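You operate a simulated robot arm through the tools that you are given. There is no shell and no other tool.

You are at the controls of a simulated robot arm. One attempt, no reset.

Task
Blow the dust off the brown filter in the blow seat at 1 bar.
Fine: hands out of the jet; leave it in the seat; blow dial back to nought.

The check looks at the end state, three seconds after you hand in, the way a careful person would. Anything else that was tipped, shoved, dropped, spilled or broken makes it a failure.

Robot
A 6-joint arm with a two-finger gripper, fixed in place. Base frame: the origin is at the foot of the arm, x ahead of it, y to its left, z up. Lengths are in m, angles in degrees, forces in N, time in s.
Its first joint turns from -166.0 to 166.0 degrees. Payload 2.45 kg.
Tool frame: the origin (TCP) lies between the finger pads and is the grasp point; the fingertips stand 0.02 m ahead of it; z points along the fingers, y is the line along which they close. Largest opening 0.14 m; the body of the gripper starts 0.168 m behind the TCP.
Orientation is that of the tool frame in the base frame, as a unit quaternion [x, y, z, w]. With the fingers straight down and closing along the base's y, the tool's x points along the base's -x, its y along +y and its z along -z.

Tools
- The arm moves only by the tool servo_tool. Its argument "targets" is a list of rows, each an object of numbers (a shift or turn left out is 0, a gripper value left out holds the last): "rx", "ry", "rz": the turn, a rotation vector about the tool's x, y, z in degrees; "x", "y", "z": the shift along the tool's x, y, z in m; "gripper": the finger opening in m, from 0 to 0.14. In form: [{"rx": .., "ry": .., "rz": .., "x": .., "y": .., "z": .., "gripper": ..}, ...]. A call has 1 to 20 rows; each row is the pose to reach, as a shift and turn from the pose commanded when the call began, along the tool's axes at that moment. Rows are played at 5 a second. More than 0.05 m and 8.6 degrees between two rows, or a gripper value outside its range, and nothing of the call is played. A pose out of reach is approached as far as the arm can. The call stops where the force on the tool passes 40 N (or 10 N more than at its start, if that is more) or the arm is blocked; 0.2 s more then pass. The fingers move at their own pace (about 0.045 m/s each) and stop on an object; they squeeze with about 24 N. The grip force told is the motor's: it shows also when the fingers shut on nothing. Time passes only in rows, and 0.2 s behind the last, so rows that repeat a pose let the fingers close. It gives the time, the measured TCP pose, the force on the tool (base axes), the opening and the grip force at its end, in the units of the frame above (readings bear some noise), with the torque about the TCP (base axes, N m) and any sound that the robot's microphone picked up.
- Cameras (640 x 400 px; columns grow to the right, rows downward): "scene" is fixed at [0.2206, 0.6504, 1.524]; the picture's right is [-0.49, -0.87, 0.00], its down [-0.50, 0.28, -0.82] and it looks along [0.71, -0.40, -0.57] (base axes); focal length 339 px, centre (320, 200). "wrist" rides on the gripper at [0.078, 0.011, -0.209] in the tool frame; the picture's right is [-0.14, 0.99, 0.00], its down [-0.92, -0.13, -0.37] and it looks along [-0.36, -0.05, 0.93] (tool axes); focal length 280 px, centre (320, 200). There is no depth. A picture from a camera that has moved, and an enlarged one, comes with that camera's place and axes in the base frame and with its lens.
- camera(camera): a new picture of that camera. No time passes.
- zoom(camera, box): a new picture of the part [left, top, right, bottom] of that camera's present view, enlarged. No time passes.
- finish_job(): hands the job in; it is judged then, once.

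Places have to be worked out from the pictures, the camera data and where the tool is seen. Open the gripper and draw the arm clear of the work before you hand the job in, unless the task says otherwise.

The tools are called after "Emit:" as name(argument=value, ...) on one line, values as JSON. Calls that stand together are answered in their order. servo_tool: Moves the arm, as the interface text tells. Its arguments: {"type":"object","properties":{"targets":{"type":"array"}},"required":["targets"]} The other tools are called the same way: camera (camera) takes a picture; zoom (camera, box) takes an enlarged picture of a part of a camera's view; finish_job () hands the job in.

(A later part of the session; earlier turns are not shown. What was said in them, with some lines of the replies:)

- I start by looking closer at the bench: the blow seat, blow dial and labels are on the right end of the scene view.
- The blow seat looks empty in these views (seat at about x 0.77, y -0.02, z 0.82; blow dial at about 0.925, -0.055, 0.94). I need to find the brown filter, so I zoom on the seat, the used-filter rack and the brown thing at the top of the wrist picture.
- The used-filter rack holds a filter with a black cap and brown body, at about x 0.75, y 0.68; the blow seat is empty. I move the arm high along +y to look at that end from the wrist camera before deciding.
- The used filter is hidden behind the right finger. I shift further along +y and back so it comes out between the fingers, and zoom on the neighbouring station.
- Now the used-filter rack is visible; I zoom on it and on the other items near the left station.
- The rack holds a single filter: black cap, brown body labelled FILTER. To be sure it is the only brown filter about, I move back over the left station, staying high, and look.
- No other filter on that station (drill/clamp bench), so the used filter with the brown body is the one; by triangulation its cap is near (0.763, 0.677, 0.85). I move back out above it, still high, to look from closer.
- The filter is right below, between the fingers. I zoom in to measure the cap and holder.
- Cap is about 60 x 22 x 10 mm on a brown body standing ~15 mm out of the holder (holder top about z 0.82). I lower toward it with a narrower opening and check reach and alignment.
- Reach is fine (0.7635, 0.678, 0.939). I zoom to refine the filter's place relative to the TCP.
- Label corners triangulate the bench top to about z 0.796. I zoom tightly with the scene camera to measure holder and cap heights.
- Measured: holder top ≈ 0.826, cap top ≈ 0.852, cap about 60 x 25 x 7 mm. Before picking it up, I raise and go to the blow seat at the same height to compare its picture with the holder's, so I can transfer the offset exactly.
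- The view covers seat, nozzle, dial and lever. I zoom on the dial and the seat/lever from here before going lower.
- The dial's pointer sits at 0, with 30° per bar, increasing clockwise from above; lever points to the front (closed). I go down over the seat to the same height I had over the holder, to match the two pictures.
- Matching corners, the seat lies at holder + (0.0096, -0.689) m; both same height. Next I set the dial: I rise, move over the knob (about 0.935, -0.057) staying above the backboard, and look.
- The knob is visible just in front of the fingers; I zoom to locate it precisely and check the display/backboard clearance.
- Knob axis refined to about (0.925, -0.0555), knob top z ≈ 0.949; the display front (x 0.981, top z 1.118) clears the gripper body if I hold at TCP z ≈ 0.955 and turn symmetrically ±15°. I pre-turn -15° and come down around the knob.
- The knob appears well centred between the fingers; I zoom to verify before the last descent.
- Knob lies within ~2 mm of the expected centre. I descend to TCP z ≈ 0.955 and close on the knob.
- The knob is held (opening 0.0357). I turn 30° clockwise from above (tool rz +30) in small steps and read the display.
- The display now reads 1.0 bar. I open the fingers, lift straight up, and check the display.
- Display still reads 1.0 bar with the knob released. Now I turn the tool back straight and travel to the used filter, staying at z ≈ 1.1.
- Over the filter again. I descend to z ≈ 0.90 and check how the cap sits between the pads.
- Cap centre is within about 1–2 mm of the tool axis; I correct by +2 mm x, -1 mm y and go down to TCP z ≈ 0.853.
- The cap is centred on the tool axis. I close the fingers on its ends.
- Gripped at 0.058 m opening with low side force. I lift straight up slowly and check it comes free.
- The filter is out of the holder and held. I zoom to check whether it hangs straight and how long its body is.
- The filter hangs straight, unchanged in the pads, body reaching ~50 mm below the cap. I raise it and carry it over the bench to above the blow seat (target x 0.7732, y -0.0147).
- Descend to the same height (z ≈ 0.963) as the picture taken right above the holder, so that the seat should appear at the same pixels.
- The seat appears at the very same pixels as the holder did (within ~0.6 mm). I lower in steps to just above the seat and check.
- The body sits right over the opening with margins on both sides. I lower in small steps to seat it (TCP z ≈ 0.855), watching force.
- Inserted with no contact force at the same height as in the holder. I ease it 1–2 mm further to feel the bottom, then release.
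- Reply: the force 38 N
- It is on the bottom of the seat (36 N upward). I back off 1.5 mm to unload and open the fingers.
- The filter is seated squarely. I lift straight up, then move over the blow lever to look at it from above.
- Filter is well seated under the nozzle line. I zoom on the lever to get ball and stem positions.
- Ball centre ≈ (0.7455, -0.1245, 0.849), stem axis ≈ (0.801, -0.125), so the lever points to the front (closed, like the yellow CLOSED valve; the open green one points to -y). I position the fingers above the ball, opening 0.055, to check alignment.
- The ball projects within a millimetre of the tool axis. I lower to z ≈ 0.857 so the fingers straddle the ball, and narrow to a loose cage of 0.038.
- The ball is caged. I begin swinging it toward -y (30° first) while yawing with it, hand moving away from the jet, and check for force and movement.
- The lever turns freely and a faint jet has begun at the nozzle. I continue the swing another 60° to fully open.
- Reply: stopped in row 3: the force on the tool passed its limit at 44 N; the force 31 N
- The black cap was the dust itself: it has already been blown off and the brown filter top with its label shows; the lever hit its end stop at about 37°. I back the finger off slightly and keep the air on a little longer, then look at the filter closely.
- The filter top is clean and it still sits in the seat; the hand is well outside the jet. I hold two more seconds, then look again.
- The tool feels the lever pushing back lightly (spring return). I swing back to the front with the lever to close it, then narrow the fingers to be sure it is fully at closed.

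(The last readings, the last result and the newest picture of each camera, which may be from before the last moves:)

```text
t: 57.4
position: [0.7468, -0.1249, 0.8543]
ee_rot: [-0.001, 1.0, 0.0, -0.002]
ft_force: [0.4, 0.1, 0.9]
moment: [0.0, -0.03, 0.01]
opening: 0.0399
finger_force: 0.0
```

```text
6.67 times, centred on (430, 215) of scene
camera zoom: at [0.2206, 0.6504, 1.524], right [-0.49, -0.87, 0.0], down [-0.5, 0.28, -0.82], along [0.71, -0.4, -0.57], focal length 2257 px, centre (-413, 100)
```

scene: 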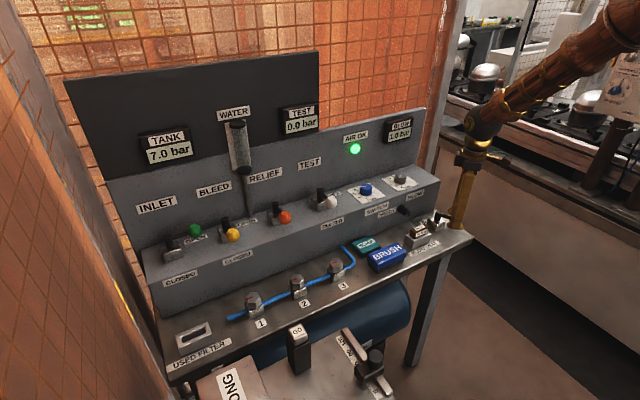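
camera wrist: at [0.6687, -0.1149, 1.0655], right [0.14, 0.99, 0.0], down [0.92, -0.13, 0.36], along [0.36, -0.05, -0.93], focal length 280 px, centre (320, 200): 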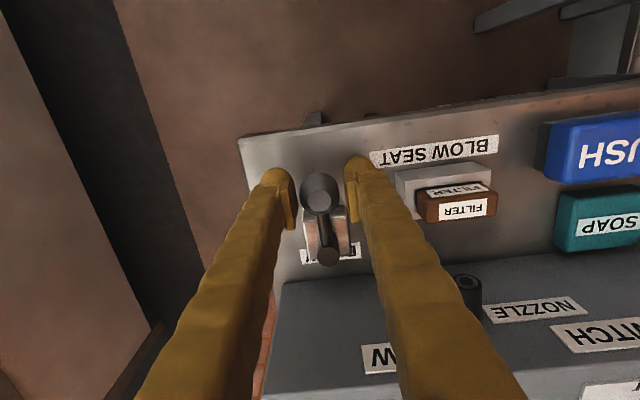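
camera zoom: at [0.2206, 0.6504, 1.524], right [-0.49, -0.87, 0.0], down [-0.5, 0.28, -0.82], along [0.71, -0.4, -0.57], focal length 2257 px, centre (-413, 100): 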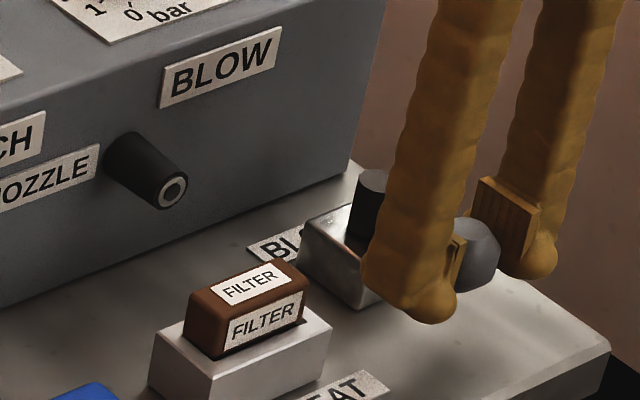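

The jet is off and the lever is back at closed. I open a bit, lift straight up, and go over the dial, pre-turned +15° this time so I can turn it back -30°.

Emit:
servo_tool(targets=[{"gripper": 0.06}, {"gripper": 0.06}, {"z": -0.03}, {"z": -0.07}, {"z": -0.115}, {"z": -0.16}, {"z": -0.2}, {"z": -0.25}, {"z": -0.25}])

Emit:
camera(camera="wrist")

Emit:
zoom(camera="scene", box=[390, 185, 470, 245])

```text
t: 59.4
position: [0.7464, -0.1247, 1.1055]
ee_rot: [0.0, 1.0, 0.001, -0.003]
ft_force: [-0.2, -0.1, 0.2]
moment: [-0.01, 0.0, -0.01]
opening: 0.06
finger_force: 0.0
```

```text
taken
camera wrist: at [0.669, -0.1163, 1.3163], right [0.14, 0.99, 0.0], down [0.92, -0.13, 0.36], along [0.36, -0.05, -0.93], focal length 280 px, centre (320, 200)
```

wrist: 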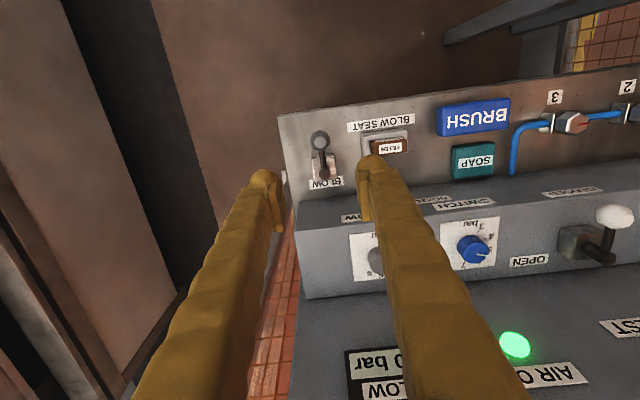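

```text
6.67 times, centred on (430, 215) of scene
camera zoom: at [0.2206, 0.6504, 1.524], right [-0.49, -0.87, 0.0], down [-0.5, 0.28, -0.82], along [0.71, -0.4, -0.57], focal length 2257 px, centre (-413, 100)
```

zoom: 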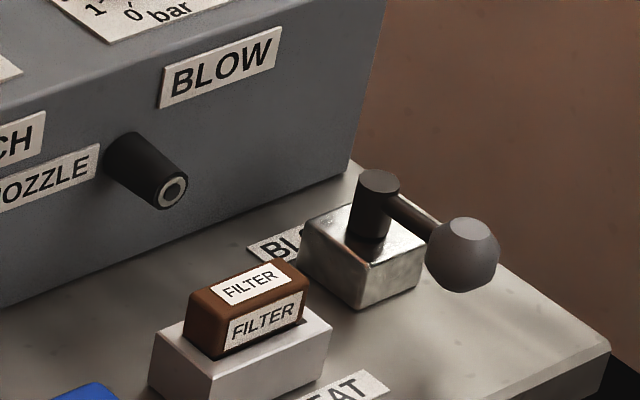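

Lever closed, filter clean in the seat. Now over to the dial at (0.925, -0.0555), with +15° pre-turn.

Emit:
servo_tool(targets=[{"x": -0.04, "y": 0.015}, {"x": -0.08, "y": 0.03}, {"x": -0.12, "y": 0.045}, {"x": -0.16, "y": 0.06, "rz": 5}, {"x": -0.1785, "y": 0.0692, "rz": 10}, {"x": -0.1785, "y": 0.0692, "rz": 15, "gripper": 0.065}, {"x": -0.1785, "y": 0.0692, "rz": 15, "z": 0.04}, {"x": -0.1785, "y": 0.0692, "rz": 15, "z": 0.08}, {"x": -0.1785, "y": 0.0692, "rz": 15, "z": 0.115}, {"x": -0.1785, "y": 0.0692, "rz": 15, "z": 0.115}])

Emit:
zoom(camera="wrist", box=[240, 120, 400, 240])

Emit:
camera(camera="wrist")

```text
t: 61.6
position: [0.9251, -0.0549, 0.9876]
ee_rot: [0.131, 0.991, 0.0, -0.002]
ft_force: [0.0, 0.0, 0.6]
moment: [0.01, -0.01, -0.01]
opening: 0.0652
finger_force: 0.1
```

```text
3.33 times, centred on (320, 180) of wrist
camera zoom: at [0.8534, -0.026, 1.1987], right [0.39, 0.92, 0.0], down [0.86, -0.36, 0.36], along [0.34, -0.14, -0.93], focal length 935 px, centre (320, 267)
```

zoom: 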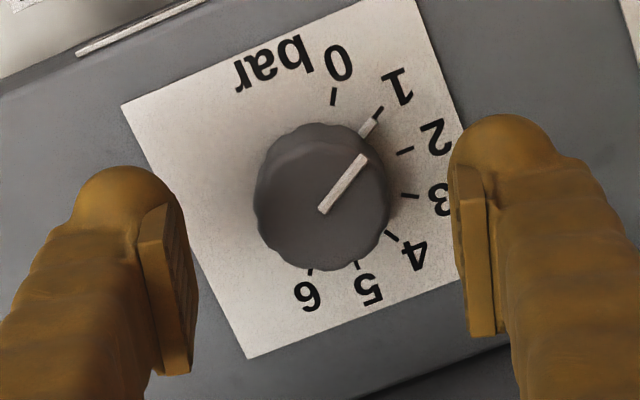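

```text
taken
camera wrist: at [0.8534, -0.026, 1.1987], right [0.39, 0.92, 0.0], down [0.86, -0.36, 0.36], along [0.34, -0.14, -0.93], focal length 280 px, centre (320, 200)
```

wrist: 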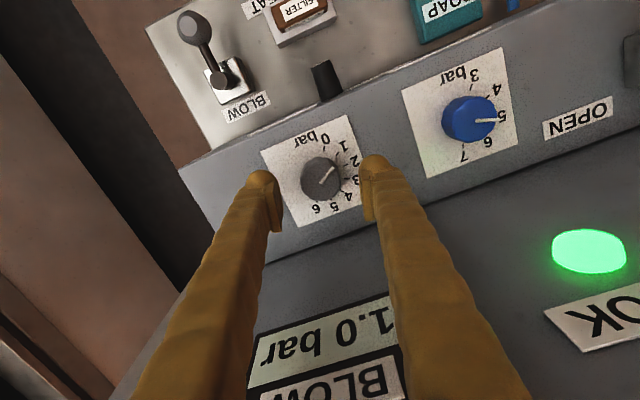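

Pointer at 1, knob centred. I descend, grip, and turn 31° counter-clockwise (seen from above) back to nought.

Emit:
servo_tool(targets=[{"z": 0.017}, {"z": 0.034}, {"z": 0.034}, {"z": 0.034, "gripper": 0.045}, {"z": 0.034, "gripper": 0.03}, {"z": 0.034, "gripper": 0.03}, {"z": 0.034, "gripper": 0.03}])

Emit:
servo_tool(targets=[{"rz": -5}, {"rz": -10}, {"rz": -15}, {"rz": -20}, {"rz": -25}, {"rz": -30}, {"rz": -31}, {"rz": -31}])

Emit:
camera(camera="wrist")

Emit:
zoom(camera="scene", box=[350, 80, 470, 220])

```text
t: 63.2
position: [0.9251, -0.0556, 0.9564]
ee_rot: [0.131, 0.991, 0.001, -0.002]
ft_force: [3.3, 8.3, 0.2]
moment: [0.11, -0.05, 0.01]
opening: 0.0359
finger_force: 43.7
```

```text
t: 65.0
position: [0.924, -0.0555, 0.9561]
ee_rot: [-0.14, 0.99, 0.001, -0.002]
ft_force: [25.5, 18.6, -12.3]
moment: [0.23, -0.34, -0.39]
opening: 0.0356
finger_force: 45.3
```

```text
taken
camera wrist: at [0.848, -0.0676, 1.1655], right [-0.14, 0.99, 0.0], down [0.92, 0.13, 0.36], along [0.36, 0.05, -0.93], focal length 280 px, centre (320, 200)
```

wrist: 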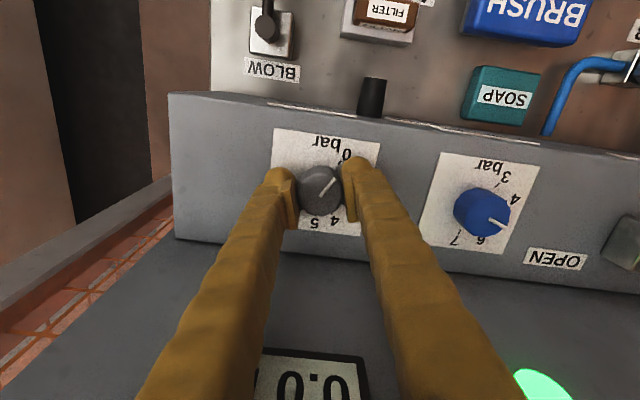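

```text
2.86 times, centred on (410, 150) of scene
camera zoom: at [0.2206, 0.6504, 1.524], right [-0.49, -0.87, 0.0], down [-0.5, 0.28, -0.82], along [0.71, -0.4, -0.57], focal length 967 px, centre (63, 343)
```

zoom: 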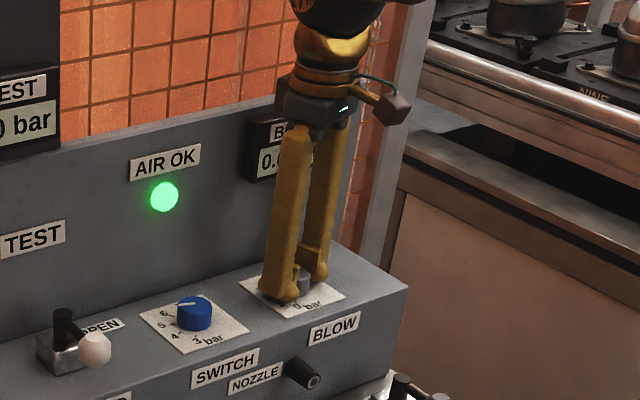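

The display reads 0.0 and the stop is felt. I open the fingers, lift straight up, and verify.

Emit:
servo_tool(targets=[{"gripper": 0.045}, {"gripper": 0.065}, {"gripper": 0.065}, {"z": -0.03}, {"z": -0.07}, {"z": -0.11}, {"z": -0.15}, {"z": -0.15}])

Emit:
camera(camera="wrist")

Emit:
zoom(camera="wrist", box=[264, 95, 376, 180])

Emit:
camera(camera="scene")

```text
t: 66.8
position: [0.9234, -0.0557, 1.1056]
ee_rot: [-0.139, 0.99, 0.002, -0.002]
ft_force: [0.5, 0.4, 1.0]
moment: [0.0, 0.02, -0.01]
opening: 0.065
finger_force: 0.1
```

```text
taken
camera wrist: at [0.8481, -0.0682, 1.316], right [-0.14, 0.99, 0.0], down [0.92, 0.13, 0.36], along [0.36, 0.05, -0.93], focal length 280 px, centre (320, 200)
```

wrist: 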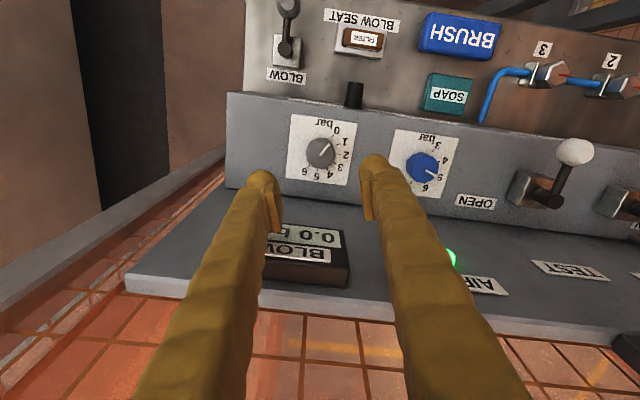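

```text
4.71 times, centred on (320, 138) of wrist
camera zoom: at [0.8481, -0.0682, 1.316], right [-0.14, 0.99, 0.0], down [0.92, 0.13, 0.36], along [0.36, 0.05, -0.93], focal length 1320 px, centre (320, 494)
```

zoom: 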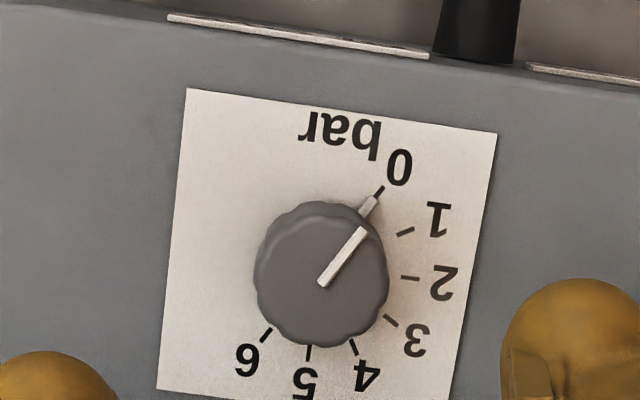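

```text
taken
```

scene: 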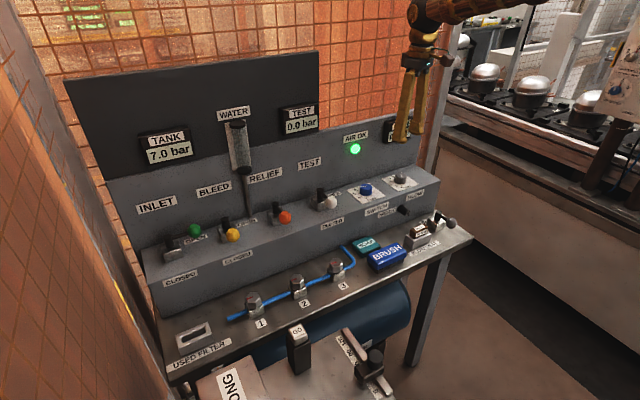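

Dial pointer is on 0. I straighten the tool, draw the arm back and up to about its starting place with open fingers, and do a final check.

Emit:
servo_tool(targets=[{"rz": 5, "z": -0.03}, {"rz": 10, "z": -0.06}, {"rz": 16, "z": -0.1}, {"rz": 16, "z": -0.135}])

Emit:
servo_tool(targets=[{"x": 0.045, "y": -0.01}, {"x": 0.09, "y": -0.025}, {"x": 0.135, "y": -0.04}, {"x": 0.18, "y": -0.055}, {"x": 0.225, "y": -0.07}, {"x": 0.265, "y": -0.08}, {"x": 0.29, "y": -0.09, "gripper": 0.14}, {"x": 0.29, "y": -0.09}, {"x": 0.29, "y": -0.09}])

Emit:
camera(camera="scene")

Emit:
zoom(camera="scene", box=[350, 100, 480, 260])

Emit:
zoom(camera="scene", box=[390, 190, 470, 256])

Emit:
camera(camera="wrist")

```text
t: 67.8
position: [0.926, -0.0561, 1.241]
ee_rot: [0.0, 1.0, 0.001, -0.003]
ft_force: [0.4, 0.1, -0.5]
moment: [0.04, 0.03, 0.02]
opening: 0.0649
finger_force: 0.1
```

```text
t: 69.8
position: [0.6339, -0.1467, 1.2424]
ee_rot: [0.0, 1.0, 0.001, -0.002]
ft_force: [0.0, 0.2, 0.6]
moment: [-0.02, 0.0, 0.02]
opening: 0.1356
finger_force: 0.1
```

```text
taken
```

scene: 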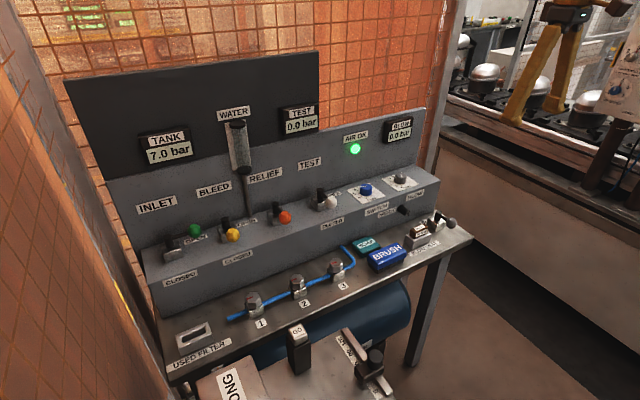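

```text
2.50 times, centred on (415, 180) of scene
camera zoom: at [0.2206, 0.6504, 1.524], right [-0.49, -0.87, 0.0], down [-0.5, 0.28, -0.82], along [0.71, -0.4, -0.57], focal length 846 px, centre (82, 250)
```

zoom: 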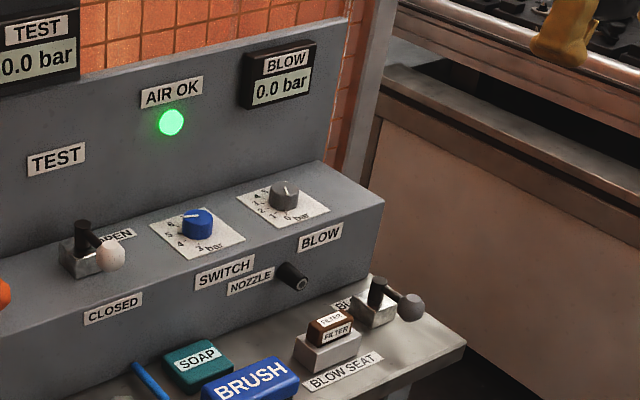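

```text
6.06 times, centred on (430, 223) of scene
camera zoom: at [0.2206, 0.6504, 1.524], right [-0.49, -0.87, 0.0], down [-0.5, 0.28, -0.82], along [0.71, -0.4, -0.57], focal length 2052 px, centre (-347, 61)
```

zoom: 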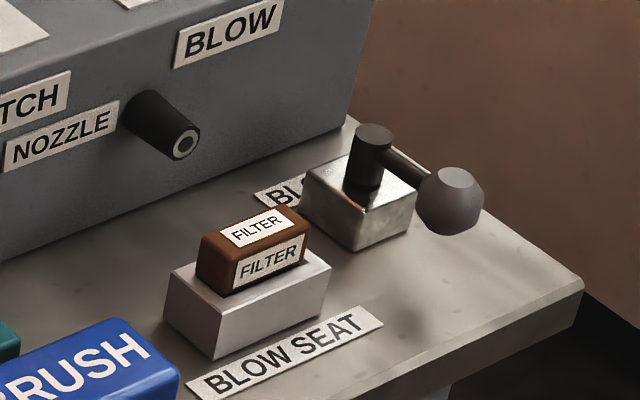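

```text
taken
camera wrist: at [0.5579, -0.1372, 1.4524], right [0.14, 0.99, 0.0], down [0.92, -0.13, 0.36], along [0.36, -0.05, -0.93], focal length 280 px, centre (320, 200)
```

wrist: 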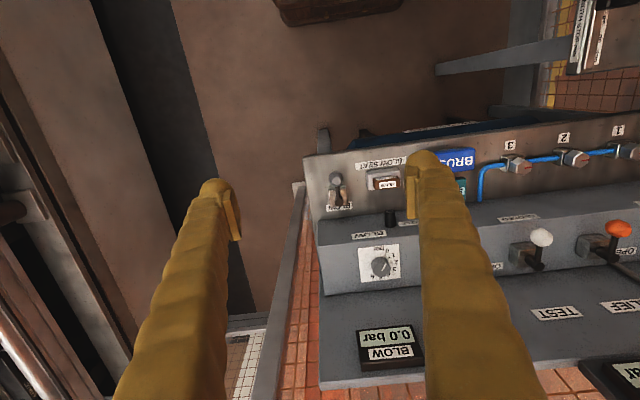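

Everything checks: the filter is clean and in the blow seat, the lever is closed, the dial and display are at 0, the other controls are as they were, and the arm is clear with open fingers. I hand the job in.

Emit:
finish_job()

```text
The job is handed in.
```

The brown filter is in the blow seat with its dust blown off at 1 bar, and I've handed the job in.

- **Filter:** it was in the used-filter holder, so I moved it to the blow seat first. The black layer on top turned out to be the dust. It came off as soon as the air started, and I kept the air on for about three seconds more. The filter stayed in the seat.
- **Jet:** the gripper was on the lever, to the side of the jet, for the whole blow. The lever hit its end stop at roughly 37° and the arm stopped there on its force limit. I eased off and it closed normally afterwards.
- **End state:** the blow lever is closed, and the blow dial and its display both read 0. Nothing else looked moved in the last pictures. The arm is back near its starting position with the fingers open.
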